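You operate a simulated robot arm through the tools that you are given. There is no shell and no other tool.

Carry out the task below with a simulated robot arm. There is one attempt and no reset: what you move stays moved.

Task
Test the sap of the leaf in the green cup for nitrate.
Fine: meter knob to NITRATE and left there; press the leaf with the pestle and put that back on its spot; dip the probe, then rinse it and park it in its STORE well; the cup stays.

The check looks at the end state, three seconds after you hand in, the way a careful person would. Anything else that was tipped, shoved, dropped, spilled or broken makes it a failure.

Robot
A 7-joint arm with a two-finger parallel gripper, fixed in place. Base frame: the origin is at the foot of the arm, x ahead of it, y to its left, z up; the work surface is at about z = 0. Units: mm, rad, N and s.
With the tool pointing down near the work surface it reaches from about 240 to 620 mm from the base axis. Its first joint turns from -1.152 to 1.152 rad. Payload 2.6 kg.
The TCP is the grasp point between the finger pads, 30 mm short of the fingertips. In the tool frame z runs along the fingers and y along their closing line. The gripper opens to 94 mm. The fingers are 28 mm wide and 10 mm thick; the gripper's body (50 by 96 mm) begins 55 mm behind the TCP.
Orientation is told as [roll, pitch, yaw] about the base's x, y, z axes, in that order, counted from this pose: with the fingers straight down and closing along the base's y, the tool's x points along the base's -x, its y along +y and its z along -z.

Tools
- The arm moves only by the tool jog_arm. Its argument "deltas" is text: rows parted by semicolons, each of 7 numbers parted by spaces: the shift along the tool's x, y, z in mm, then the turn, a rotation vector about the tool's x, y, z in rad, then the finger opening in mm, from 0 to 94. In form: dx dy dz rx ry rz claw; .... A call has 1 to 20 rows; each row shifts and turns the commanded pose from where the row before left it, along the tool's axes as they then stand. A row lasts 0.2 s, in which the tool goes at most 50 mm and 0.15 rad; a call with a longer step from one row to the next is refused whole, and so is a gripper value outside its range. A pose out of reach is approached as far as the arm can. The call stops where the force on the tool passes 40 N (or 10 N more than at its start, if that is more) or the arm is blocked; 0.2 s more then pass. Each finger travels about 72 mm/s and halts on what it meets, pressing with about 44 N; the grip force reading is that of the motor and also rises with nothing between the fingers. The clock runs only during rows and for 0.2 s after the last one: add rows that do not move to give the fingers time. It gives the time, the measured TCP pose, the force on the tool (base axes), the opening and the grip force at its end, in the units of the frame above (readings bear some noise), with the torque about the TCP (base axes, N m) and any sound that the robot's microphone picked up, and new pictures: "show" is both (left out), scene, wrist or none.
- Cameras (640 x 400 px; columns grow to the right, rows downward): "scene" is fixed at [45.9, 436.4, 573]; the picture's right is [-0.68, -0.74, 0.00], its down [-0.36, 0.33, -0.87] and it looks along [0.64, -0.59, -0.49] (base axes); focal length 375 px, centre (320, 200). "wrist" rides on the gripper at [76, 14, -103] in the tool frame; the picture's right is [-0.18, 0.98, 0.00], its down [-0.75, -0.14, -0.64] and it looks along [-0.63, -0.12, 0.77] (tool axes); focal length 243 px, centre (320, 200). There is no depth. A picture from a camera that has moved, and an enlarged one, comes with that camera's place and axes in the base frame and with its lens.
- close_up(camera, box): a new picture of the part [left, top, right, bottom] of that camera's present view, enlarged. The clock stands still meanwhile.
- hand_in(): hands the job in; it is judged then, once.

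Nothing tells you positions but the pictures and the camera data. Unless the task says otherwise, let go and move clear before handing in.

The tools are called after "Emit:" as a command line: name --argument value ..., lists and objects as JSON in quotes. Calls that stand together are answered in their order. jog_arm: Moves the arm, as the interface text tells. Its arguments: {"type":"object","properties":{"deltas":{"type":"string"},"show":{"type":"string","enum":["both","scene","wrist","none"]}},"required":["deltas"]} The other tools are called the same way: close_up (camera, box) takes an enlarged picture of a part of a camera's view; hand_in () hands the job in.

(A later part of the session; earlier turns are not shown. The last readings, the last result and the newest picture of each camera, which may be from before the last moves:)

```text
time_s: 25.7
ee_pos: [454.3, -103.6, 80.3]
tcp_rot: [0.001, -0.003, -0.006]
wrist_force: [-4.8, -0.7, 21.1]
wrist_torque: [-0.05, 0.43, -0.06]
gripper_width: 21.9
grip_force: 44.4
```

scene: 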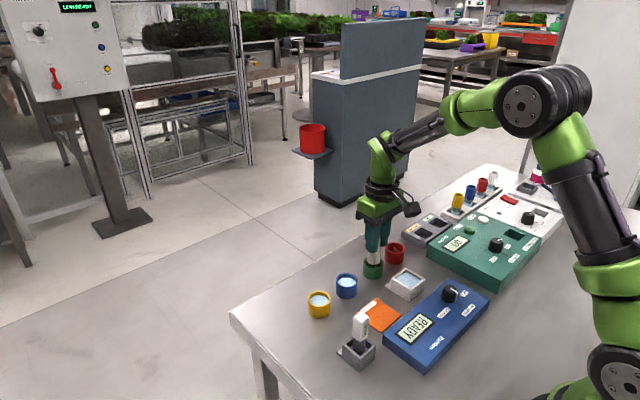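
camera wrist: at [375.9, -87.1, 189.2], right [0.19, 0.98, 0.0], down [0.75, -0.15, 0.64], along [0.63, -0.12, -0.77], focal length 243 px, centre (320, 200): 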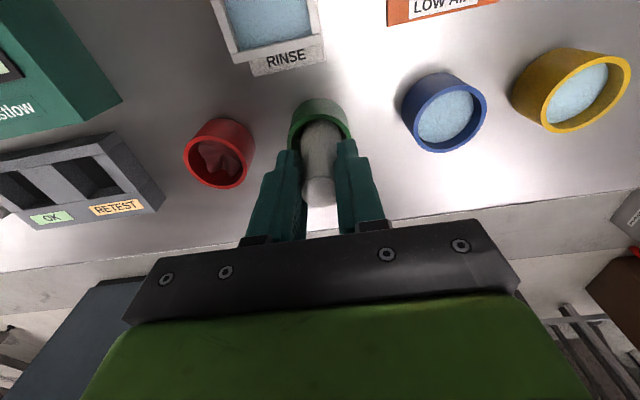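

Contact at about 21 N. I'll press a little more and hold.

Emit:
jog_arm --deltas "0 0 0.5 0 0 0 15; 0 0 0 0 0 0 15; 0 0 0 0 0 0 15; 0 0 0 0 0 0 15"

Emit:
close_up --camera "scene" --box '[320, 215, 440, 290]'

Emit:
close_up --camera "wrist" --box '[240, 70, 400, 200]'

```text
time_s: 26.7
ee_pos: [454.4, -103.2, 80.2]
tcp_rot: [0.001, -0.006, -0.005]
wrist_force: [2.7, -0.7, 25.8]
wrist_torque: [-0.06, -0.26, 0.0]
gripper_width: 22.3
grip_force: 43.8
camera wrist: at [377.5, -88.1, 181.7], right [0.19, 0.98, 0.0], down [0.75, -0.15, 0.65], along [0.63, -0.12, -0.76], focal length 243 px, centre (320, 200)
```

scene: 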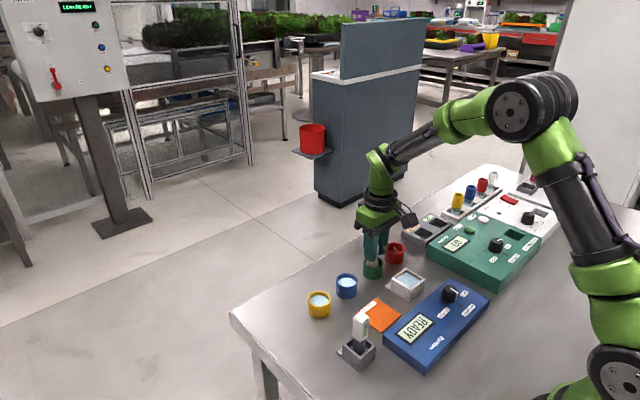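
wrist: 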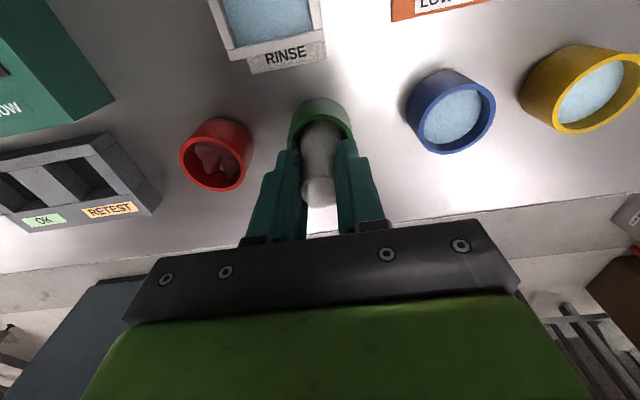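

```text
5.33 times, centred on (380, 252) of scene
camera zoom: at [45.7, 436.4, 573.0], right [-0.68, -0.74, 0.0], down [-0.36, 0.33, -0.87], along [0.64, -0.59, -0.49], focal length 2000 px, centre (0, -80)
```

zoom: 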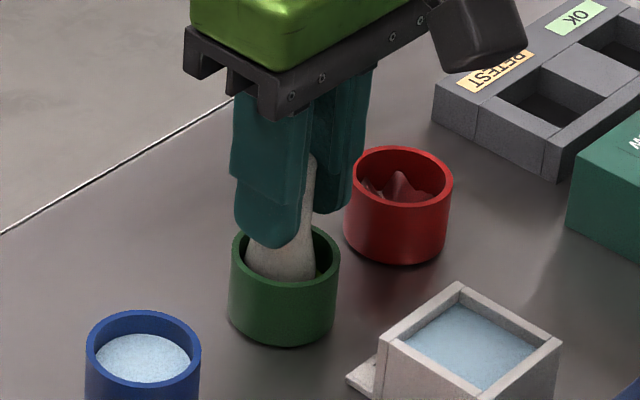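

```text
3.08 times, centred on (320, 135) of wrist
camera zoom: at [377.5, -88.1, 181.7], right [0.19, 0.98, 0.0], down [0.75, -0.15, 0.65], along [0.63, -0.12, -0.76], focal length 746 px, centre (320, 400)
```

zoom: 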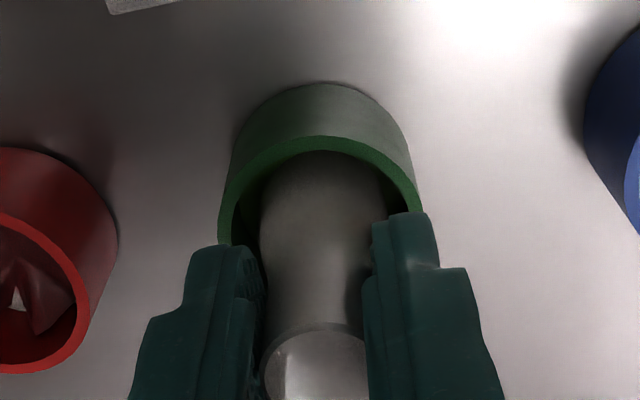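

Pressed at about 26 N with the pestle bottom near z≈10. I'll lift out and inspect the leaf.

Emit:
jog_arm --deltas "0 0 -4 0 0 0 15; 0 0 -6 0 0 0 15; 0 0 -15 0 0 0 15; 0 0 -25 0 0 0 15; 0 0 -20 0 0 0 15; 0 0 0 0 0 0 15; 0 0 0 0 0 0 15"

Emit:
close_up --camera "scene" --box '[320, 215, 440, 290]'

Emit:
close_up --camera "wrist" --box '[240, 70, 400, 200]'

```text
time_s: 28.3
ee_pos: [451.3, -102.4, 152.6]
tcp_rot: [0.002, 0.001, -0.006]
wrist_force: [-0.6, 0.0, -1.2]
wrist_torque: [-0.01, 0.02, 0.02]
gripper_width: 22.0
grip_force: 43.7
camera wrist: at [375.8, -87.8, 252.4], right [0.19, 0.98, 0.0], down [0.75, -0.15, 0.64], along [0.63, -0.12, -0.77], focal length 243 px, centre (320, 200)
```

scene: 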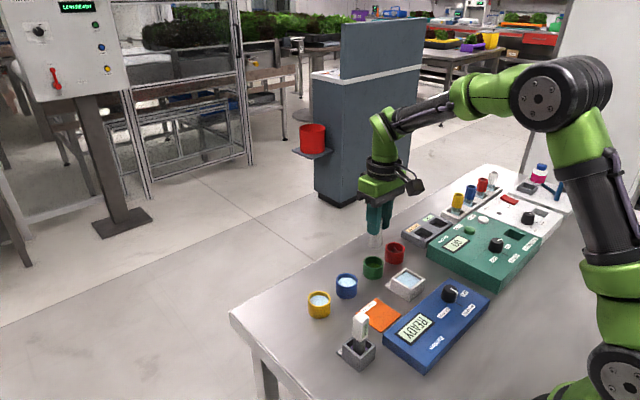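
wrist: 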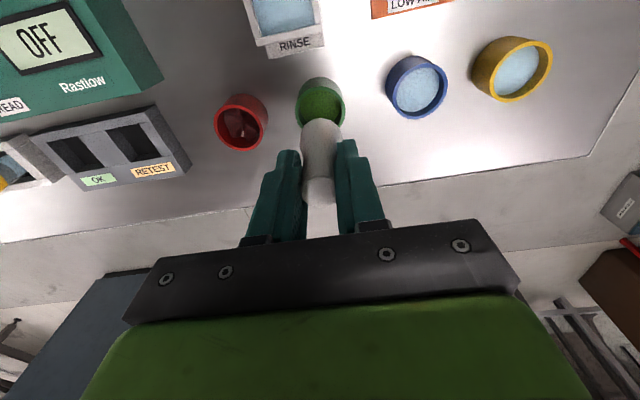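

```text
5.33 times, centred on (380, 252) of scene
camera zoom: at [45.9, 436.4, 573.0], right [-0.68, -0.74, 0.0], down [-0.36, 0.33, -0.87], along [0.64, -0.59, -0.49], focal length 2000 px, centre (0, -80)
```

zoom: 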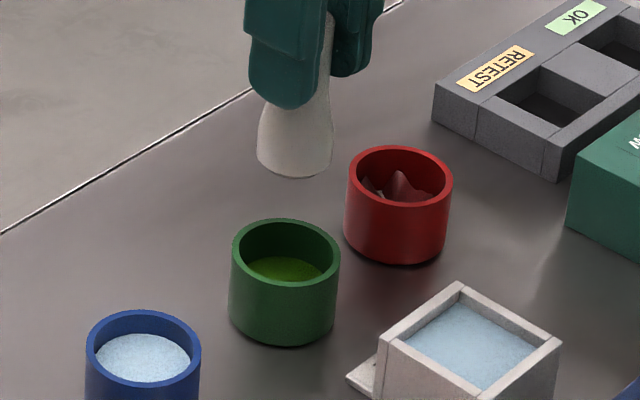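

```text
3.08 times, centred on (320, 135) of wrist
camera zoom: at [375.8, -87.8, 252.4], right [0.19, 0.98, 0.0], down [0.75, -0.15, 0.64], along [0.63, -0.12, -0.77], focal length 746 px, centre (320, 400)
```

zoom: 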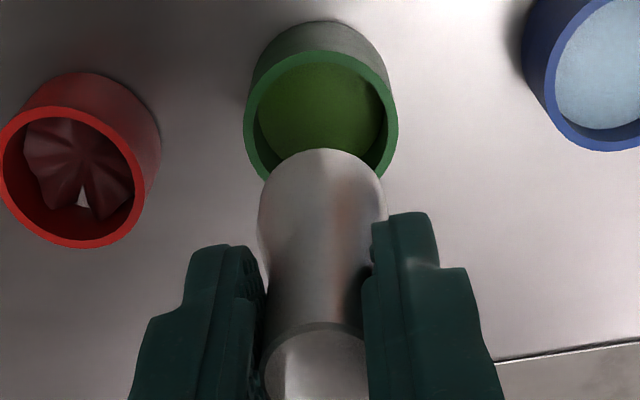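

The leaf is now crushed into green sap and the cup is undisturbed. I'll take the pestle back over its spot.

Emit:
jog_arm --deltas "28.4 -32.1 0 0 0 0 15; 28.4 -32.1 0 0 0 0 15; 28.4 -32.2 0 0 0 0 15; 0 0 0 0 0 0 15; 0 0 0 0 0 0 15" --show "none"

Emit:
jog_arm --deltas "0 0 0 0 0 0 15" --show "none"

Emit:
jog_arm --deltas "0 0 0 0 0 0 15" --show "both"

Emit:
close_up --camera "scene" --box '[350, 185, 510, 285]'

```text
time_s: 29.5
ee_pos: [366.3, -198.9, 148.6]
tcp_rot: [0.001, -0.001, -0.005]
wrist_force: [-0.2, -0.1, -0.4]
wrist_torque: [-0.01, 0.0, -0.05]
gripper_width: 22.1
grip_force: 44.0
```

```text
time_s: 29.9
ee_pos: [366.8, -198.9, 147.6]
tcp_rot: [0.003, -0.001, -0.006]
wrist_force: [0.3, 0.7, -0.1]
wrist_torque: [0.03, -0.02, -0.02]
gripper_width: 22.1
grip_force: 44.2
```

```text
time_s: 30.3
ee_pos: [367.5, -199.1, 147.2]
tcp_rot: [0.001, 0.001, -0.006]
wrist_force: [-1.2, -0.2, -0.5]
wrist_torque: [-0.02, 0.01, 0.03]
gripper_width: 22.5
grip_force: 43.3
camera wrist: at [290.8, -184.1, 249.5], right [0.19, 0.98, 0.0], down [0.75, -0.15, 0.64], along [0.63, -0.12, -0.77], focal length 243 px, centre (320, 200)
```

scene: 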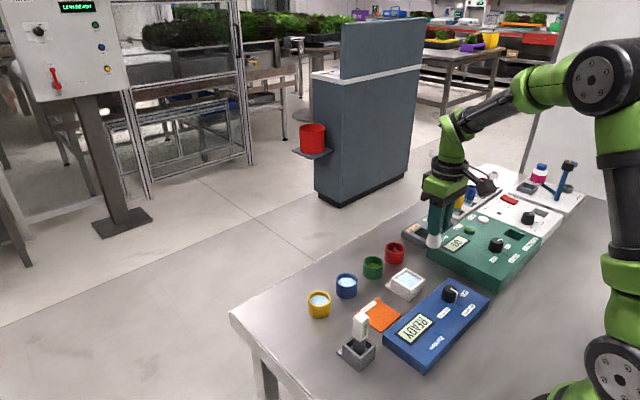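
wrist: 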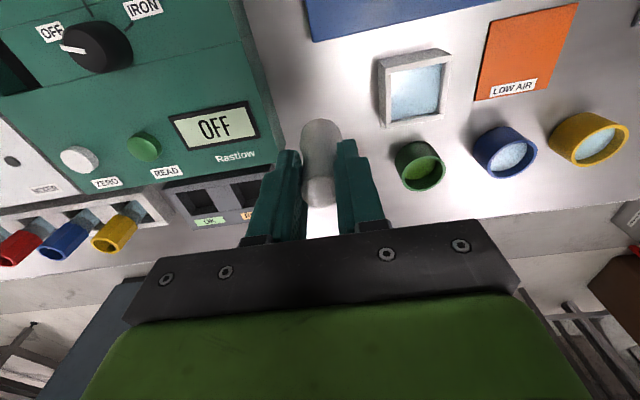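

```text
4.00 times, centred on (430, 235) of scene
camera zoom: at [45.9, 436.4, 573.0], right [-0.68, -0.74, 0.0], down [-0.36, 0.33, -0.87], along [0.64, -0.59, -0.49], focal length 1500 px, centre (-120, 60)
```

zoom: 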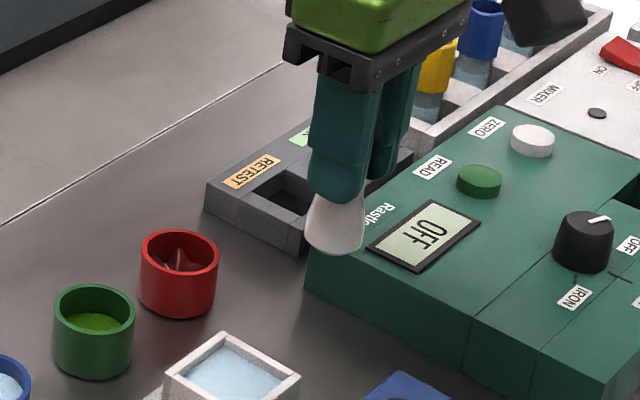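

I'm over the pestle's original spot. I'll descend, slowing near contact.

Emit:
jog_arm --deltas "0.6 0 30 0 0 0 15; 0 0 30 0 0 0 15; 0 0 10 0 0 0 15; 0 0 3 0 0 0 15; 0 0 0 0 0 0 15; 0 0 0 0 0 0 15" --show "none"

Emit:
close_up --camera "scene" --box '[350, 205, 510, 305]'

```text
time_s: 31.7
ee_pos: [366.4, -199.8, 74.7]
tcp_rot: [0.001, 0.0, -0.006]
wrist_force: [-0.1, -0.3, -0.5]
wrist_torque: [0.0, -0.02, 0.0]
gripper_width: 22.1
grip_force: 44.3
```

```text
4.00 times, centred on (430, 255) of scene
camera zoom: at [45.9, 436.4, 573.0], right [-0.68, -0.74, 0.0], down [-0.36, 0.33, -0.87], along [0.64, -0.59, -0.49], focal length 1500 px, centre (-120, -20)
```

zoom: 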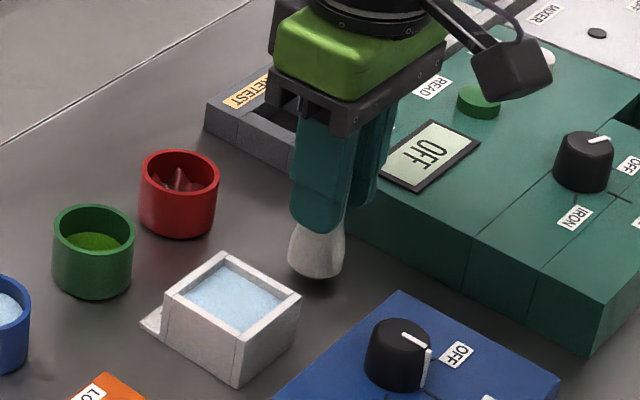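

Emit:
jog_arm --deltas "0 -0 1.5 0 0 0 15; 0 0 1 0 0 0 15; 0 0 0 0 0 0 15" --show "none"

Emit:
jog_arm --deltas "0 0 0.7 0 0 0 15; 0 0 0 0 0 0 15" --show "none"

```text
time_s: 32.5
ee_pos: [366.1, -197.1, 73.9]
tcp_rot: [-0.001, 0.0, -0.004]
wrist_force: [-0.1, 0.3, -1.6]
wrist_torque: [0.0, 0.04, -0.02]
gripper_width: 22.4
grip_force: 43.7
```

```text
time_s: 33.1
ee_pos: [366.4, -198.8, 72.5]
tcp_rot: [0.001, 0.001, -0.004]
wrist_force: [-0.1, 0.2, -0.5]
wrist_torque: [-0.01, 0.01, 0.01]
gripper_width: 22.0
grip_force: 43.6
```

Emit:
jog_arm --deltas "0 0 0.7 0 0 0 15; 0 0 0 0 0 0 15" --show "none"

Emit:
jog_arm --deltas "0 0 0.6 0 0 0 15; 0 0 0 0 0 0 15" --show "scene"

Emit:
close_up --camera "scene" --box '[350, 205, 510, 305]'

```text
time_s: 33.7
ee_pos: [366.5, -198.5, 71.6]
tcp_rot: [0.002, 0.001, -0.004]
wrist_force: [0.6, 0.3, -1.1]
wrist_torque: [0.01, -0.04, 0.05]
gripper_width: 22.1
grip_force: 43.6
```

```text
time_s: 34.3
ee_pos: [366.9, -198.0, 72.0]
tcp_rot: [0.001, -0.001, -0.004]
wrist_force: [0.1, 0.6, -0.6]
wrist_torque: [-0.01, 0.01, 0.01]
gripper_width: 22.3
grip_force: 44.7
```

scene: 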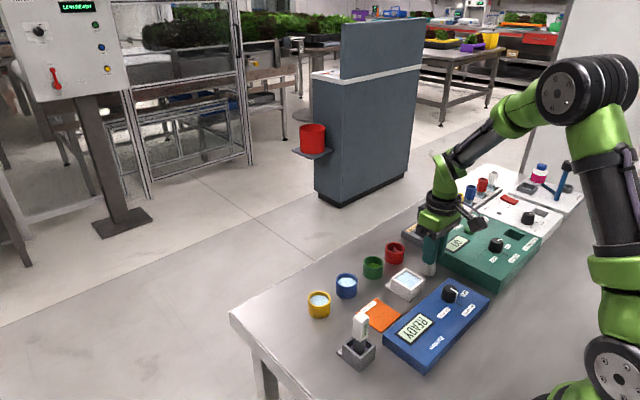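

```text
4.00 times, centred on (430, 255) of scene
camera zoom: at [45.9, 436.4, 573.0], right [-0.68, -0.74, 0.0], down [-0.36, 0.33, -0.87], along [0.64, -0.59, -0.49], focal length 1500 px, centre (-120, -20)
```

zoom: 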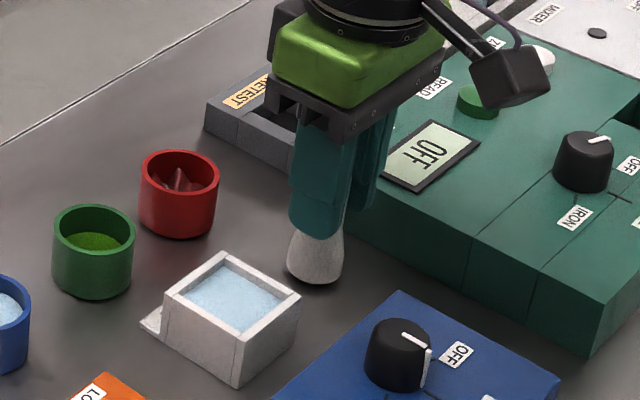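

Emit:
jog_arm --deltas "0 0 0.6 0 0 0 15; 0 0 0 0 0 0 15" --show "none"

Emit:
jog_arm --deltas "0 0 0.5 0 0 0 15; 0 0 0 0 0 0 15" --show "none"

```text
time_s: 34.9
ee_pos: [367.4, -198.5, 71.5]
tcp_rot: [0.003, 0.0, -0.005]
wrist_force: [0.6, 0.0, -1.3]
wrist_torque: [0.01, -0.03, -0.01]
gripper_width: 22.0
grip_force: 43.9
```

```text
time_s: 35.5
ee_pos: [367.3, -199.5, 69.8]
tcp_rot: [0.002, -0.001, -0.005]
wrist_force: [-0.3, -0.2, -0.9]
wrist_torque: [0.02, 0.0, -0.01]
gripper_width: 22.3
grip_force: 43.9
```

Emit:
jog_arm --deltas "0.4 0 0.5 0 0 0 15; 0 0 0 0 0 0 15" --show "none"

Emit:
jog_arm --deltas "0 0 0.5 0 0 0 15; 0 0 0 0 0 0 15" --show "none"

Emit:
close_up --camera "scene" --box '[350, 205, 510, 305]'

```text
time_s: 36.1
ee_pos: [367.6, -199.0, 70.6]
tcp_rot: [0.003, -0.002, -0.005]
wrist_force: [-0.8, 1.2, 7.3]
wrist_torque: [-0.01, 0.08, -0.01]
gripper_width: 22.0
grip_force: 43.9
```

```text
time_s: 36.7
ee_pos: [365.5, -198.4, 70.2]
tcp_rot: [0.002, -0.003, -0.004]
wrist_force: [-3.9, 1.7, 21.6]
wrist_torque: [-0.02, 0.24, -0.12]
gripper_width: 22.1
grip_force: 44.1
```

```text
4.00 times, centred on (430, 255) of scene
camera zoom: at [45.8, 436.4, 572.9], right [-0.68, -0.74, 0.0], down [-0.36, 0.33, -0.87], along [0.64, -0.59, -0.49], focal length 1500 px, centre (-120, -20)
```

zoom: 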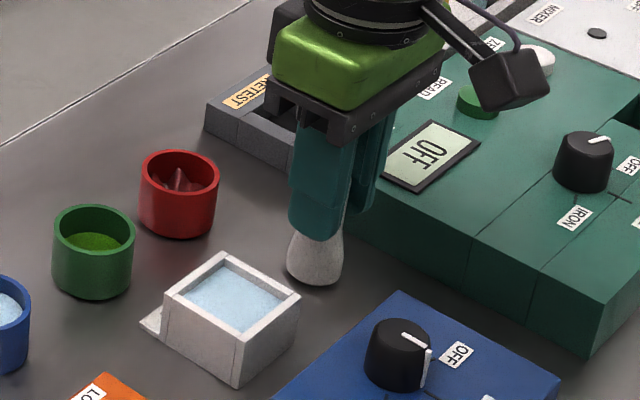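

The pestle is seated on the table. I'll back off slightly, open gently and rise.

Emit:
jog_arm --deltas "0 0 -0.6 0 0 0 20; 0 0 0 0 0 0 24; 0 0 0 0 0 0 32; 0 0 0 0 0 0 44; 0 0 0 0 0 0 46; 0 0 -20 0 0 0 46; 0 0 -40 0 0 0 46; 0 0 -40 0 0 0 46; 0 0 0 0 0 0 46"

Emit:
close_up --camera "scene" --box '[350, 235, 510, 335]'

Emit:
close_up --camera "wrist" --box '[220, 50, 420, 175]'

```text
time_s: 38.7
ee_pos: [365.8, -198.8, 169.0]
tcp_rot: [0.003, 0.0, -0.005]
wrist_force: [-0.1, 0.6, 0.2]
wrist_torque: [-0.04, -0.01, 0.03]
gripper_width: 46.0
grip_force: 0.1
camera wrist: at [289.1, -183.8, 270.8], right [0.19, 0.98, 0.0], down [0.75, -0.15, 0.64], along [0.63, -0.12, -0.77], focal length 243 px, centre (320, 200)
```

scene: 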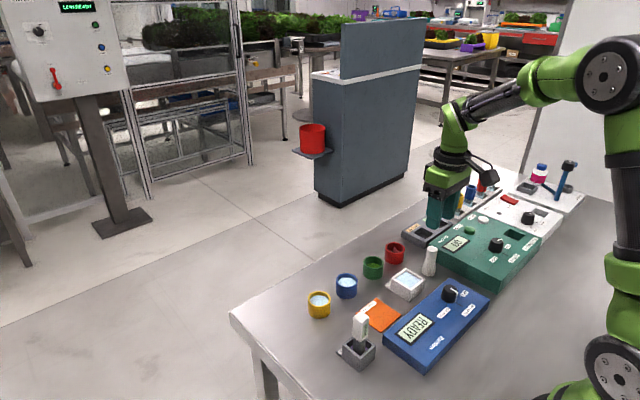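
wrist: 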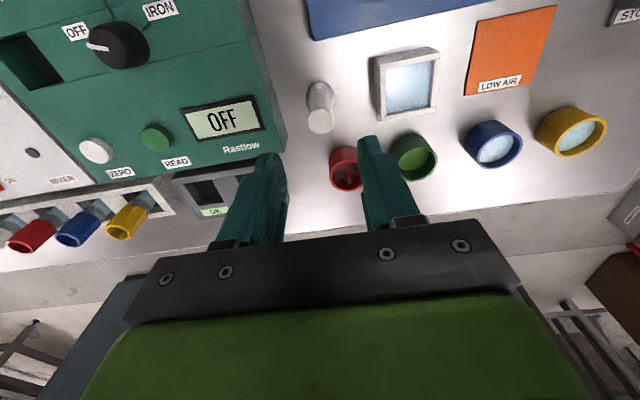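

```text
4.00 times, centred on (430, 285) of scene
camera zoom: at [45.9, 436.4, 573.0], right [-0.68, -0.74, 0.0], down [-0.36, 0.33, -0.87], along [0.64, -0.59, -0.49], focal length 1500 px, centre (-120, -140)
```

zoom: 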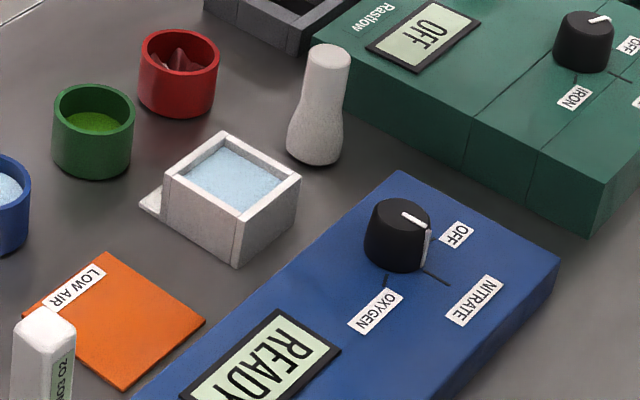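

```text
3.20 times, centred on (320, 112) of wrist
camera zoom: at [289.1, -183.8, 270.8], right [0.19, 0.98, 0.0], down [0.75, -0.15, 0.64], along [0.63, -0.12, -0.77], focal length 776 px, centre (320, 480)
```

zoom: 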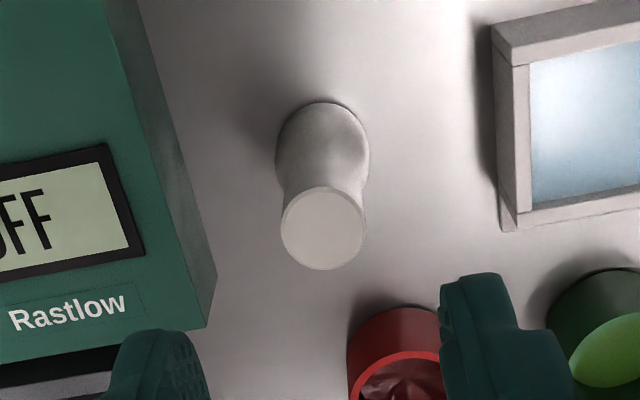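

The pestle is back in place within about 1–2 mm. Next is the probe in the STORE well, at about (326,84) with its head top near z≈105. I'll move above it for a close look.

Emit:
jog_arm --deltas "5 47 -3.5 0 0 0 46; 5 47 -3.5 0 0 0 46; 5 47 -3.5 0 0 0 46; 5 47 -3.5 0 0 0 46; 5 47 -3.5 0 0 0 46; 5 47 -3.5 0 0 0 46; 0 0 0 0 0 0 46; 0 0 0 0 0 0 46"

Emit:
close_up --camera "wrist" --box '[240, 20, 400, 120]'

Emit:
close_up --camera "scene" --box '[320, 290, 440, 375]'

```text
time_s: 40.5
ee_pos: [337.1, 82.3, 189.9]
tcp_rot: [0.002, -0.001, -0.005]
wrist_force: [0.8, -0.1, -0.2]
wrist_torque: [-0.01, -0.01, 0.02]
gripper_width: 46.2
grip_force: 0.1
camera wrist: at [260.8, 97.9, 290.7], right [0.19, 0.98, 0.0], down [0.75, -0.15, 0.64], along [0.63, -0.12, -0.77], focal length 243 px, centre (320, 200)
```

scene: 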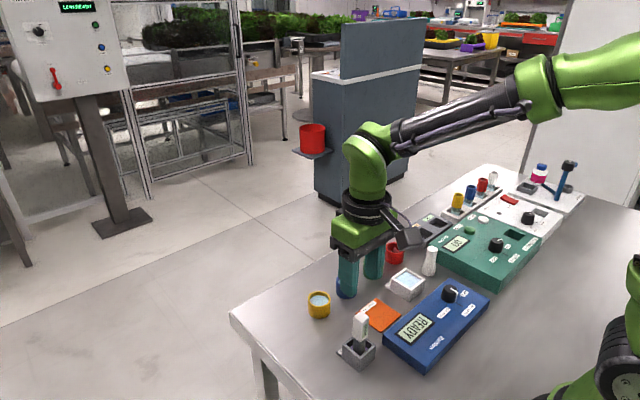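
wrist: 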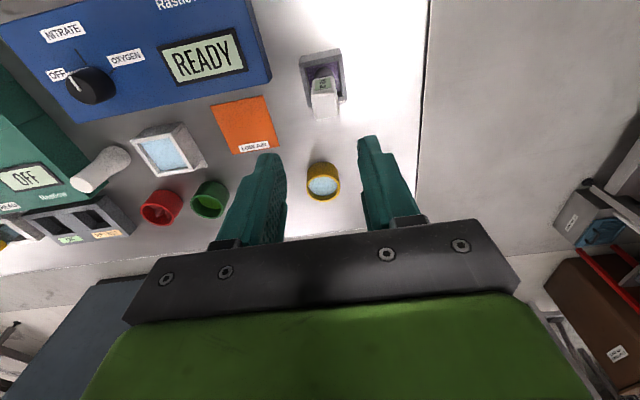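

```text
4.00 times, centred on (320, 70) of wrist
camera zoom: at [260.8, 97.9, 290.7], right [0.19, 0.98, 0.0], down [0.75, -0.15, 0.64], along [0.63, -0.12, -0.77], focal length 970 px, centre (320, 720)
```

zoom: 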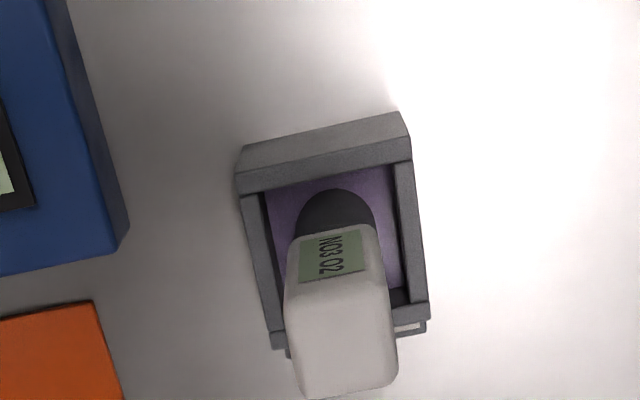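

```text
4.71 times, centred on (380, 332) of scene
camera zoom: at [45.9, 436.4, 573.0], right [-0.68, -0.74, 0.0], down [-0.36, 0.33, -0.87], along [0.64, -0.59, -0.49], focal length 1764 px, centre (38, -424)
```

zoom: 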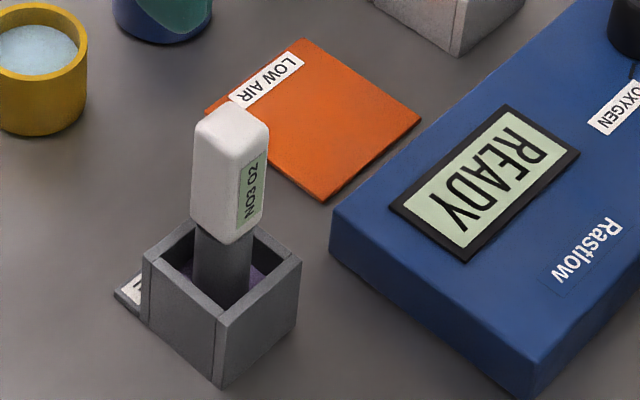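

The probe's head is about 19 mm square, centred near (322,90), spanning z≈56–107 and standing upright in its well. I'll align above it and check before descending.

Emit:
jog_arm --deltas "15 7.4 15 0 0 0 46; 0 0 28 0 0 0 46; 0 0 0 0 0 0 46; 0 0 0 0 0 0 46"

Emit:
close_up --camera "wrist" --box '[240, 70, 400, 170]'

Emit:
close_up --camera "scene" --box '[300, 260, 440, 375]'

```text
time_s: 41.5
ee_pos: [324.1, 89.6, 147.5]
tcp_rot: [0.002, 0.0, -0.006]
wrist_force: [-1.1, 0.2, 0.5]
wrist_torque: [0.03, -0.05, -0.03]
gripper_width: 46.2
grip_force: 0.0
camera wrist: at [247.2, 105.0, 248.7], right [0.19, 0.98, 0.0], down [0.75, -0.15, 0.64], along [0.63, -0.12, -0.77], focal length 243 px, centre (320, 200)
```

scene: 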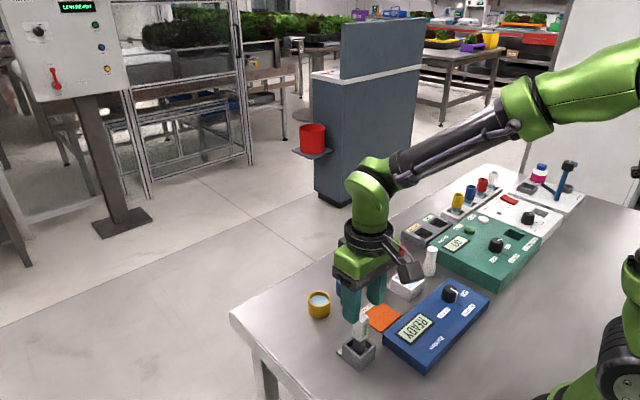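
wrist: 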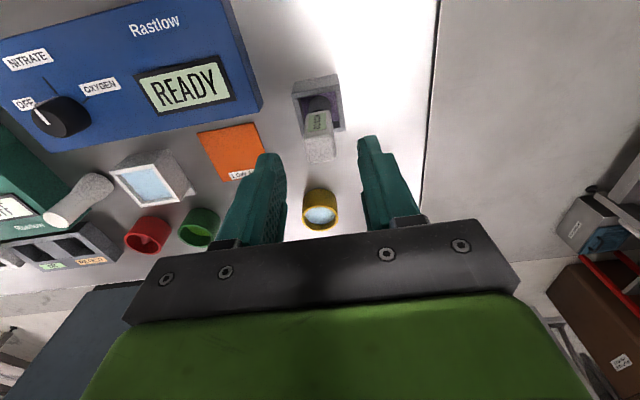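

```text
4.00 times, centred on (320, 120) of wrist
camera zoom: at [247.2, 105.0, 248.7], right [0.19, 0.98, 0.0], down [0.75, -0.15, 0.64], along [0.63, -0.12, -0.77], focal length 970 px, centre (320, 520)
```

zoom: 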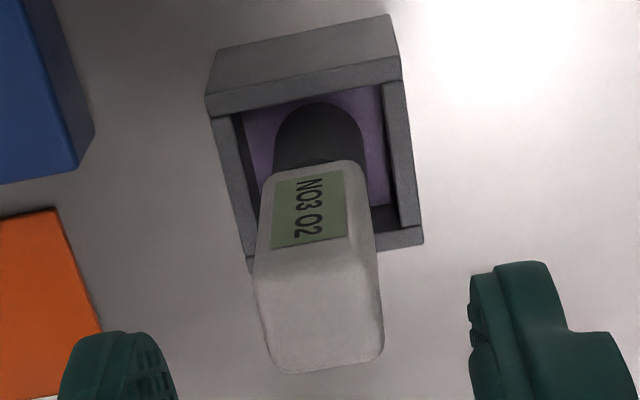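

```text
3.48 times, centred on (370, 318) of scene
camera zoom: at [45.9, 436.4, 573.0], right [-0.68, -0.74, 0.0], down [-0.36, 0.33, -0.87], along [0.64, -0.59, -0.49], focal length 1304 px, centre (146, -209)
```

zoom: 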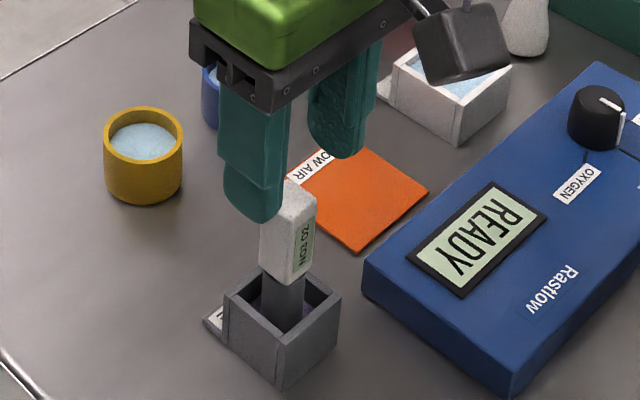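

The alignment is good, needing only a 2 mm x correction. I'll descend to TCP z≈92 and close on the head.

Emit:
jog_arm --deltas "2 0 20 0 0 0 46; 0 0 20 0 0 0 46; 0 0 15 0 0 0 46; 0 0 0 0 0 0 46; 0 0 0 0 0 0 36; 0 0 0 0 0 0 28; 0 0 0 0 0 0 20; 0 0 0 0 0 0 12; 0 0 0 0 0 0 10; 0 0 0 0 0 0 10"

Emit:
close_up --camera "scene" --box '[300, 260, 440, 375]'

```text
time_s: 43.7
ee_pos: [321.6, 90.1, 93.9]
tcp_rot: [0.002, 0.002, -0.005]
wrist_force: [0.3, 1.0, -0.1]
wrist_torque: [-0.02, 0.0, 0.0]
gripper_width: 21.9
grip_force: 44.4
camera wrist: at [245.5, 106.4, 195.5], right [0.19, 0.98, 0.0], down [0.75, -0.15, 0.64], along [0.63, -0.12, -0.77], focal length 243 px, centre (320, 200)
```

scene: 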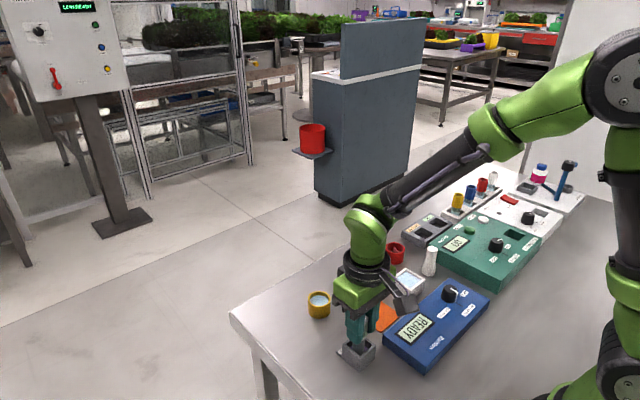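
wrist: 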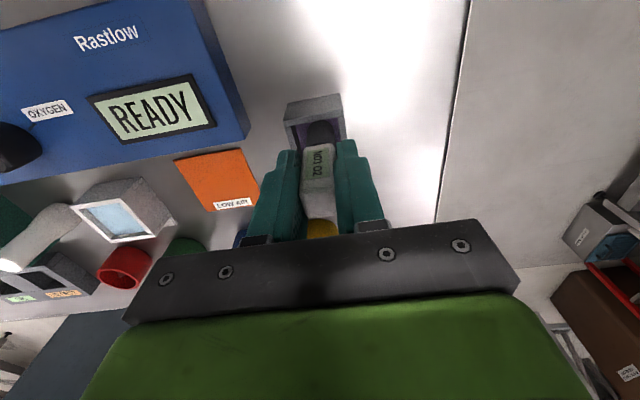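

```text
3.48 times, centred on (370, 318) of scene
camera zoom: at [45.9, 436.4, 573.0], right [-0.68, -0.74, 0.0], down [-0.36, 0.33, -0.87], along [0.64, -0.59, -0.49], focal length 1304 px, centre (146, -209)
```

zoom: 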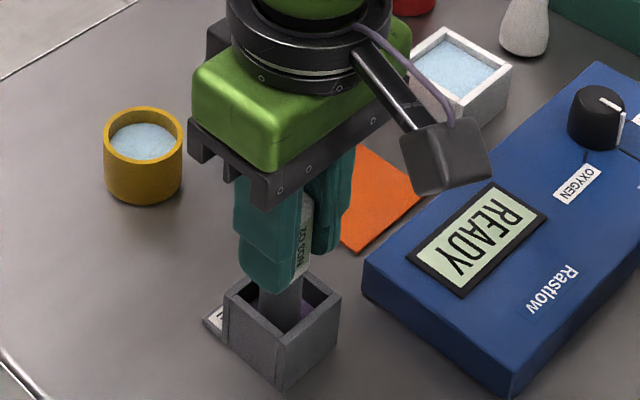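

The probe is gripped, and its store pose is TCP (321.8,90.2,93.7). I'll lift it straight out and check its length.

Emit:
jog_arm --deltas "0 0 -10 0 0 0 10; 0 0 -20 0 0 0 10; 0 0 -25 0 0 0 10; 0 0 -25 0 0 0 10; 0 0 0 0 0 0 10; 0 0 0 0 0 0 10"

Emit:
close_up --camera "scene" --box '[300, 260, 440, 375]'

Emit:
close_up --camera "wrist" --box '[240, 70, 400, 200]'

```text
time_s: 45.1
ee_pos: [321.8, 90.4, 173.2]
tcp_rot: [0.004, 0.001, -0.005]
wrist_force: [0.1, -0.1, -1.1]
wrist_torque: [-0.01, -0.02, 0.01]
gripper_width: 21.9
grip_force: 43.6
camera wrist: at [245.1, 105.1, 274.7], right [0.19, 0.98, 0.0], down [0.75, -0.15, 0.64], along [0.63, -0.12, -0.77], focal length 243 px, centre (320, 200)
```

scene: 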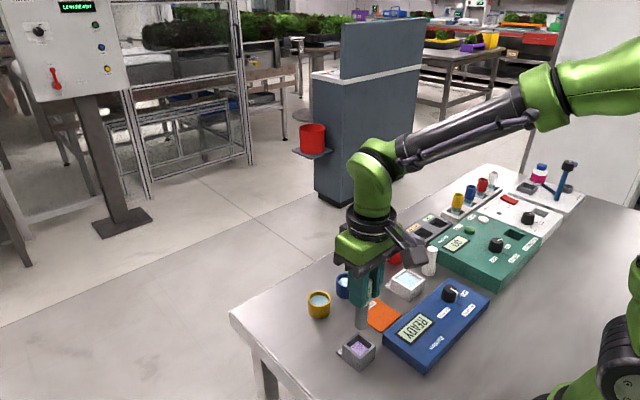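
wrist: 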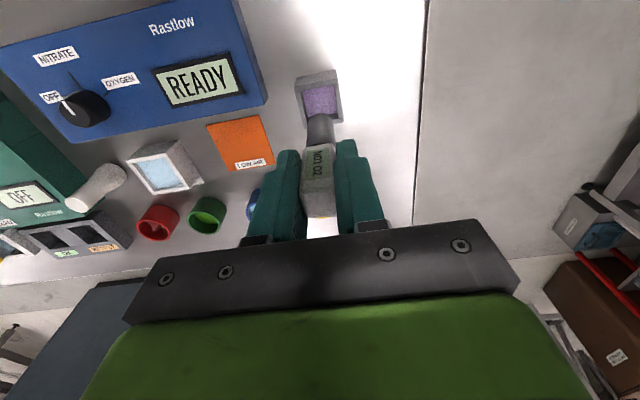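

```text
3.48 times, centred on (370, 318) of scene
camera zoom: at [45.9, 436.4, 573.0], right [-0.68, -0.74, 0.0], down [-0.36, 0.33, -0.87], along [0.64, -0.59, -0.49], focal length 1304 px, centre (146, -209)
```

zoom: 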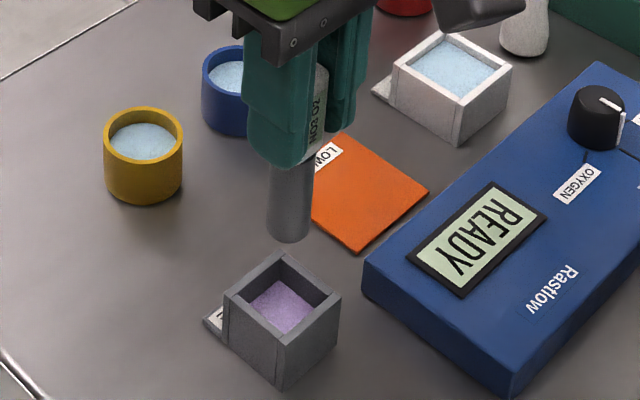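

```text
3.08 times, centred on (320, 135) of wrist
camera zoom: at [245.1, 105.1, 274.7], right [0.19, 0.98, 0.0], down [0.75, -0.15, 0.64], along [0.63, -0.12, -0.77], focal length 746 px, centre (320, 400)
```

zoom: 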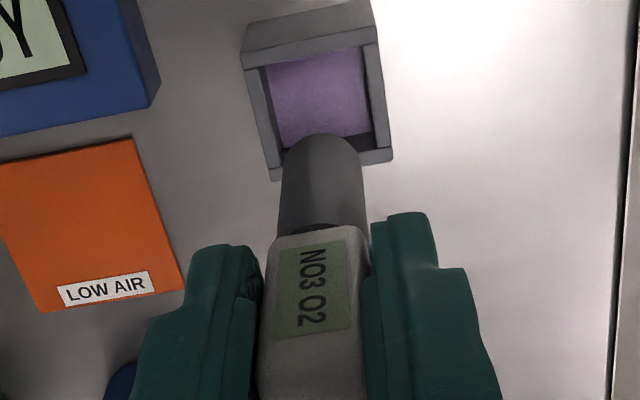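

The probe tip is about 88 mm below the TCP. I'll carry it over the green cup at a safe height.

Emit:
jog_arm --deltas "-25.7 -38.4 0 0 0 0 10; -25.7 -38.5 0 0 0 0 10; -25.7 -38.5 0 0 0 0 10; -25.7 -38.4 0 0 0 0 10; -25.7 -38.5 0 0 0 0 10; 0 0 15 0 0 0 10; 0 0 0 0 0 0 10; 0 0 0 0 0 0 10"

Emit:
close_up --camera "scene" --box '[320, 215, 440, 290]'

Emit:
close_up --camera "wrist" --box '[240, 70, 400, 200]'

```text
time_s: 46.9
ee_pos: [449.6, -104.3, 157.6]
tcp_rot: [0.002, -0.001, -0.005]
wrist_force: [-0.7, 1.0, -0.9]
wrist_torque: [-0.04, 0.03, 0.02]
gripper_width: 21.9
grip_force: 43.9
camera wrist: at [372.0, -88.1, 258.7], right [0.19, 0.98, 0.0], down [0.75, -0.15, 0.64], along [0.63, -0.12, -0.77], focal length 243 px, centre (320, 200)
```

scene: 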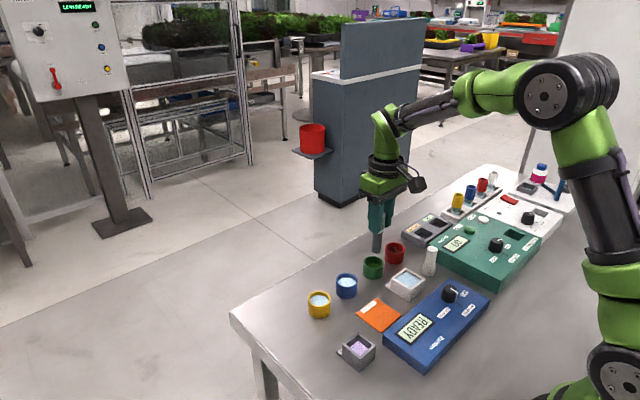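
wrist: 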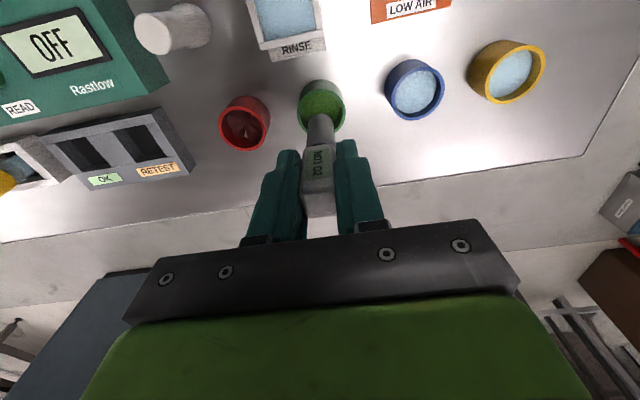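

```text
5.33 times, centred on (380, 252) of scene
camera zoom: at [45.9, 436.4, 573.0], right [-0.68, -0.74, 0.0], down [-0.36, 0.33, -0.87], along [0.64, -0.59, -0.49], focal length 2000 px, centre (0, -80)
```

zoom: 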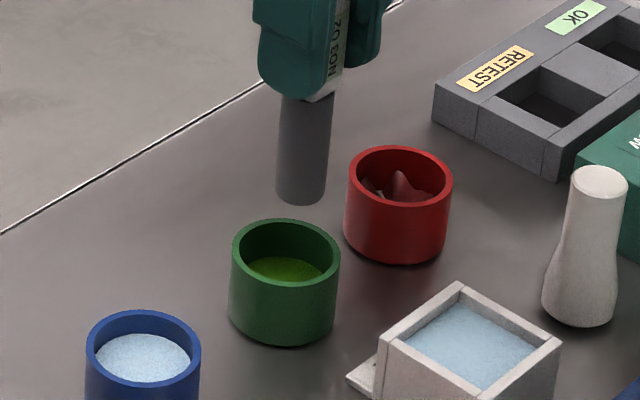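

```text
3.08 times, centred on (320, 135) of wrist
camera zoom: at [372.0, -88.1, 258.7], right [0.19, 0.98, 0.0], down [0.75, -0.15, 0.64], along [0.63, -0.12, -0.77], focal length 746 px, centre (320, 400)
```

zoom: 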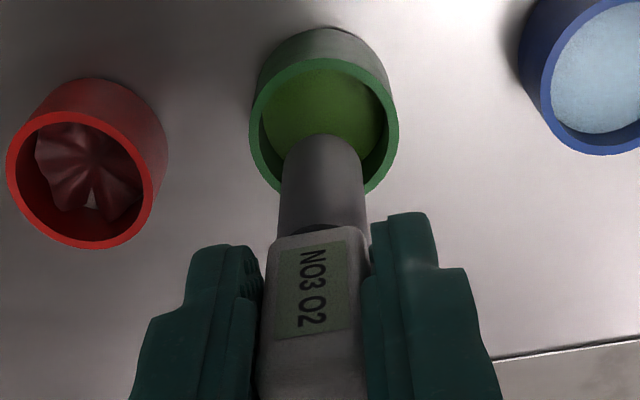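

The tip is at about (449,-104,69), about 3–4 mm short of the cup centre in x. I'll correct that and lower the tip into the cup.

Emit:
jog_arm --deltas "-3.3 1 12 0 0 0 10; 0 0 14 0 0 0 10; 0 0 14 0 0 0 10; 0 0 0 0 0 0 10; 0 0 0 0 0 0 10"

Emit:
close_up --camera "scene" --box '[320, 215, 440, 290]'

Emit:
close_up --camera "wrist" --box '[240, 70, 400, 200]'

```text
time_s: 48.1
ee_pos: [453.1, -101.4, 117.4]
tcp_rot: [0.001, 0.001, -0.005]
wrist_force: [0.3, 0.0, -0.7]
wrist_torque: [0.0, 0.01, -0.02]
gripper_width: 21.7
grip_force: 43.9
camera wrist: at [376.1, -87.3, 218.9], right [0.19, 0.98, 0.0], down [0.75, -0.15, 0.64], along [0.63, -0.12, -0.77], focal length 243 px, centre (320, 200)
```

scene: 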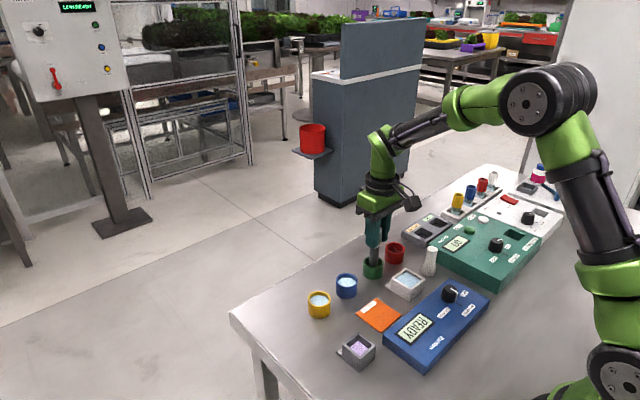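
wrist: 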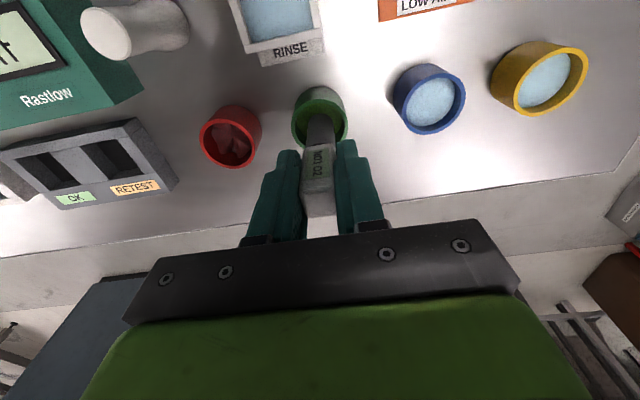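

```text
5.33 times, centred on (380, 252) of scene
camera zoom: at [45.9, 436.4, 573.0], right [-0.68, -0.74, 0.0], down [-0.36, 0.33, -0.87], along [0.64, -0.59, -0.49], focal length 2000 px, centre (0, -80)
```

zoom: 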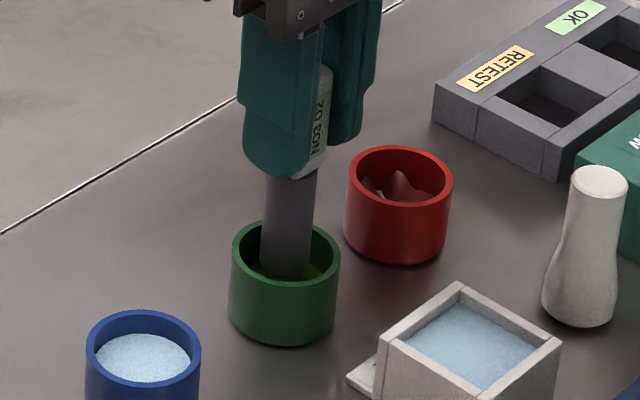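

```text
3.08 times, centred on (320, 135) of wrist
camera zoom: at [376.1, -87.3, 218.9], right [0.19, 0.98, 0.0], down [0.75, -0.15, 0.64], along [0.63, -0.12, -0.77], focal length 746 px, centre (320, 400)
```

zoom: 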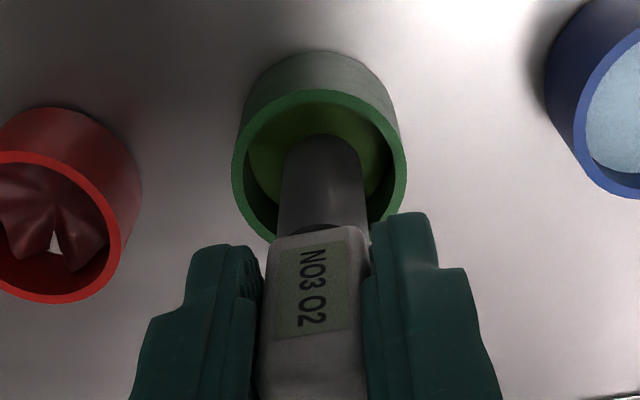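

The stem is well centred inside the cup. I'll lower it in small steps, watching force and display.

Emit:
jog_arm --deltas "0 0 7 0 0 0 10; 0 0 7 0 0 0 10; 0 0 0 0 0 0 10" --show "none"

Emit:
jog_arm --deltas "0 0 2 0 0 0 10; 0 0 0 0 0 0 10" --show "scene"

Emit:
close_up --camera "scene" --box '[320, 215, 480, 345]'

```text
time_s: 48.9
ee_pos: [451.5, -101.4, 104.3]
tcp_rot: [0.004, 0.0, -0.006]
wrist_force: [0.2, 0.7, -0.1]
wrist_torque: [0.01, -0.01, 0.0]
gripper_width: 21.7
grip_force: 44.0
```

```text
time_s: 49.5
ee_pos: [451.9, -102.4, 100.7]
tcp_rot: [0.002, 0.0, -0.006]
wrist_force: [0.0, -0.4, -0.1]
wrist_torque: [0.02, 0.0, -0.03]
gripper_width: 21.8
grip_force: 44.4
```

scene: 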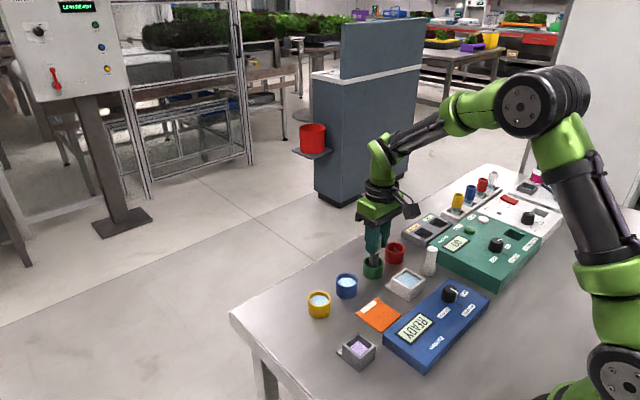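

```text
3.08 times, centred on (400, 280) of scene
camera zoom: at [45.9, 436.4, 573.0], right [-0.68, -0.74, 0.0], down [-0.36, 0.33, -0.87], along [0.64, -0.59, -0.49], focal length 1154 px, centre (74, -46)
```

zoom: 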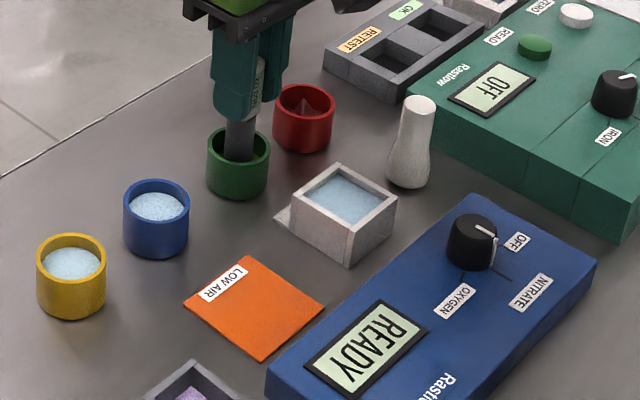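

Still READY. The tip is at about z≈13, so I'll go lower gently.

Emit:
jog_arm --deltas "0 0 1.5 0 0 0 10; 0 0 0 0 0 0 10" --show "none"

Emit:
jog_arm --deltas "0 0 1 0 0 0 10; 0 0 0 0 0 0 10; 0 0 0 0 0 0 10" --show "scene"

Emit:
close_up --camera "scene" --box '[320, 215, 480, 345]'

```text
time_s: 50.1
ee_pos: [452.1, -101.7, 99.9]
tcp_rot: [0.002, -0.001, -0.004]
wrist_force: [-0.8, -0.5, 1.3]
wrist_torque: [-0.08, 0.03, 0.01]
gripper_width: 21.8
grip_force: 43.7
```

```text
time_s: 50.9
ee_pos: [452.3, -101.1, 100.3]
tcp_rot: [0.002, -0.001, -0.005]
wrist_force: [-2.2, 0.8, 13.7]
wrist_torque: [-0.04, 0.13, -0.01]
gripper_width: 21.7
grip_force: 45.0
```

scene: 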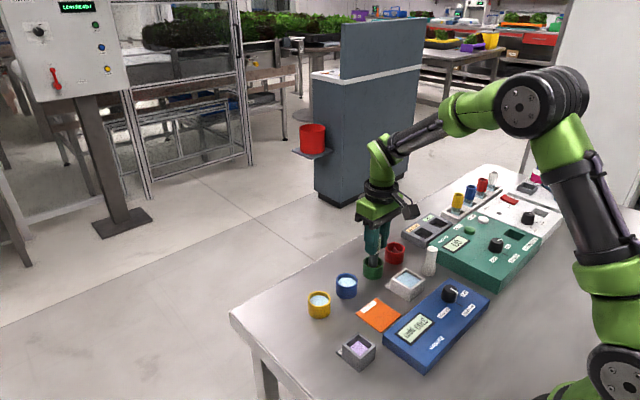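

```text
3.08 times, centred on (400, 280) of scene
camera zoom: at [45.8, 436.4, 573.0], right [-0.68, -0.74, 0.0], down [-0.36, 0.33, -0.87], along [0.64, -0.59, -0.49], focal length 1154 px, centre (74, -46)
```

zoom: 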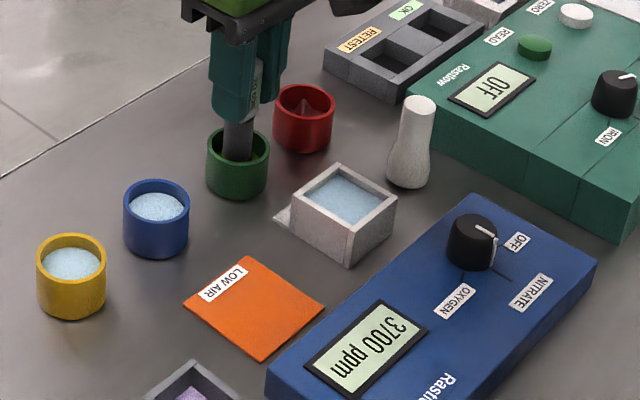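

The meter reads 3700 ppm. I'll ease off the bottom slightly and hold about two seconds so the reading settles.

Emit:
jog_arm --deltas "0 0 -0.7 0 0 0 10; 0 0 0 0 0 0 10; 0 0 0 0 0 0 10; 0 0 0 0 0 0 10; 0 0 0 0 0 0 10; 0 0 0 0 0 0 10; 0 0 0 0 0 0 10; 0 0 0 0 0 0 10; 0 0 0 0 0 0 10; 0 0 0 0 0 0 10" --show "none"

Emit:
close_up --camera "scene" --box '[360, 275, 480, 365]'

```text
time_s: 53.1
ee_pos: [451.6, -101.1, 99.3]
tcp_rot: [0.003, 0.001, -0.005]
wrist_force: [-0.3, 0.5, 9.3]
wrist_torque: [0.02, -0.02, 0.01]
gripper_width: 21.6
grip_force: 44.2
```

```text
4.44 times, centred on (420, 320) of scene
camera zoom: at [45.8, 436.4, 573.0], right [-0.68, -0.74, 0.0], down [-0.36, 0.33, -0.87], along [0.64, -0.59, -0.49], focal length 1666 px, centre (-124, -333)
```

zoom: 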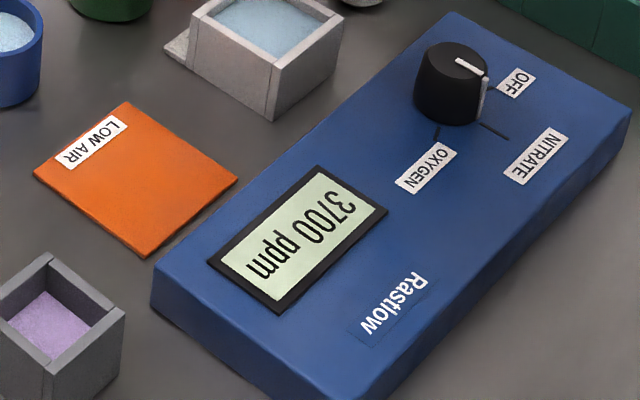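

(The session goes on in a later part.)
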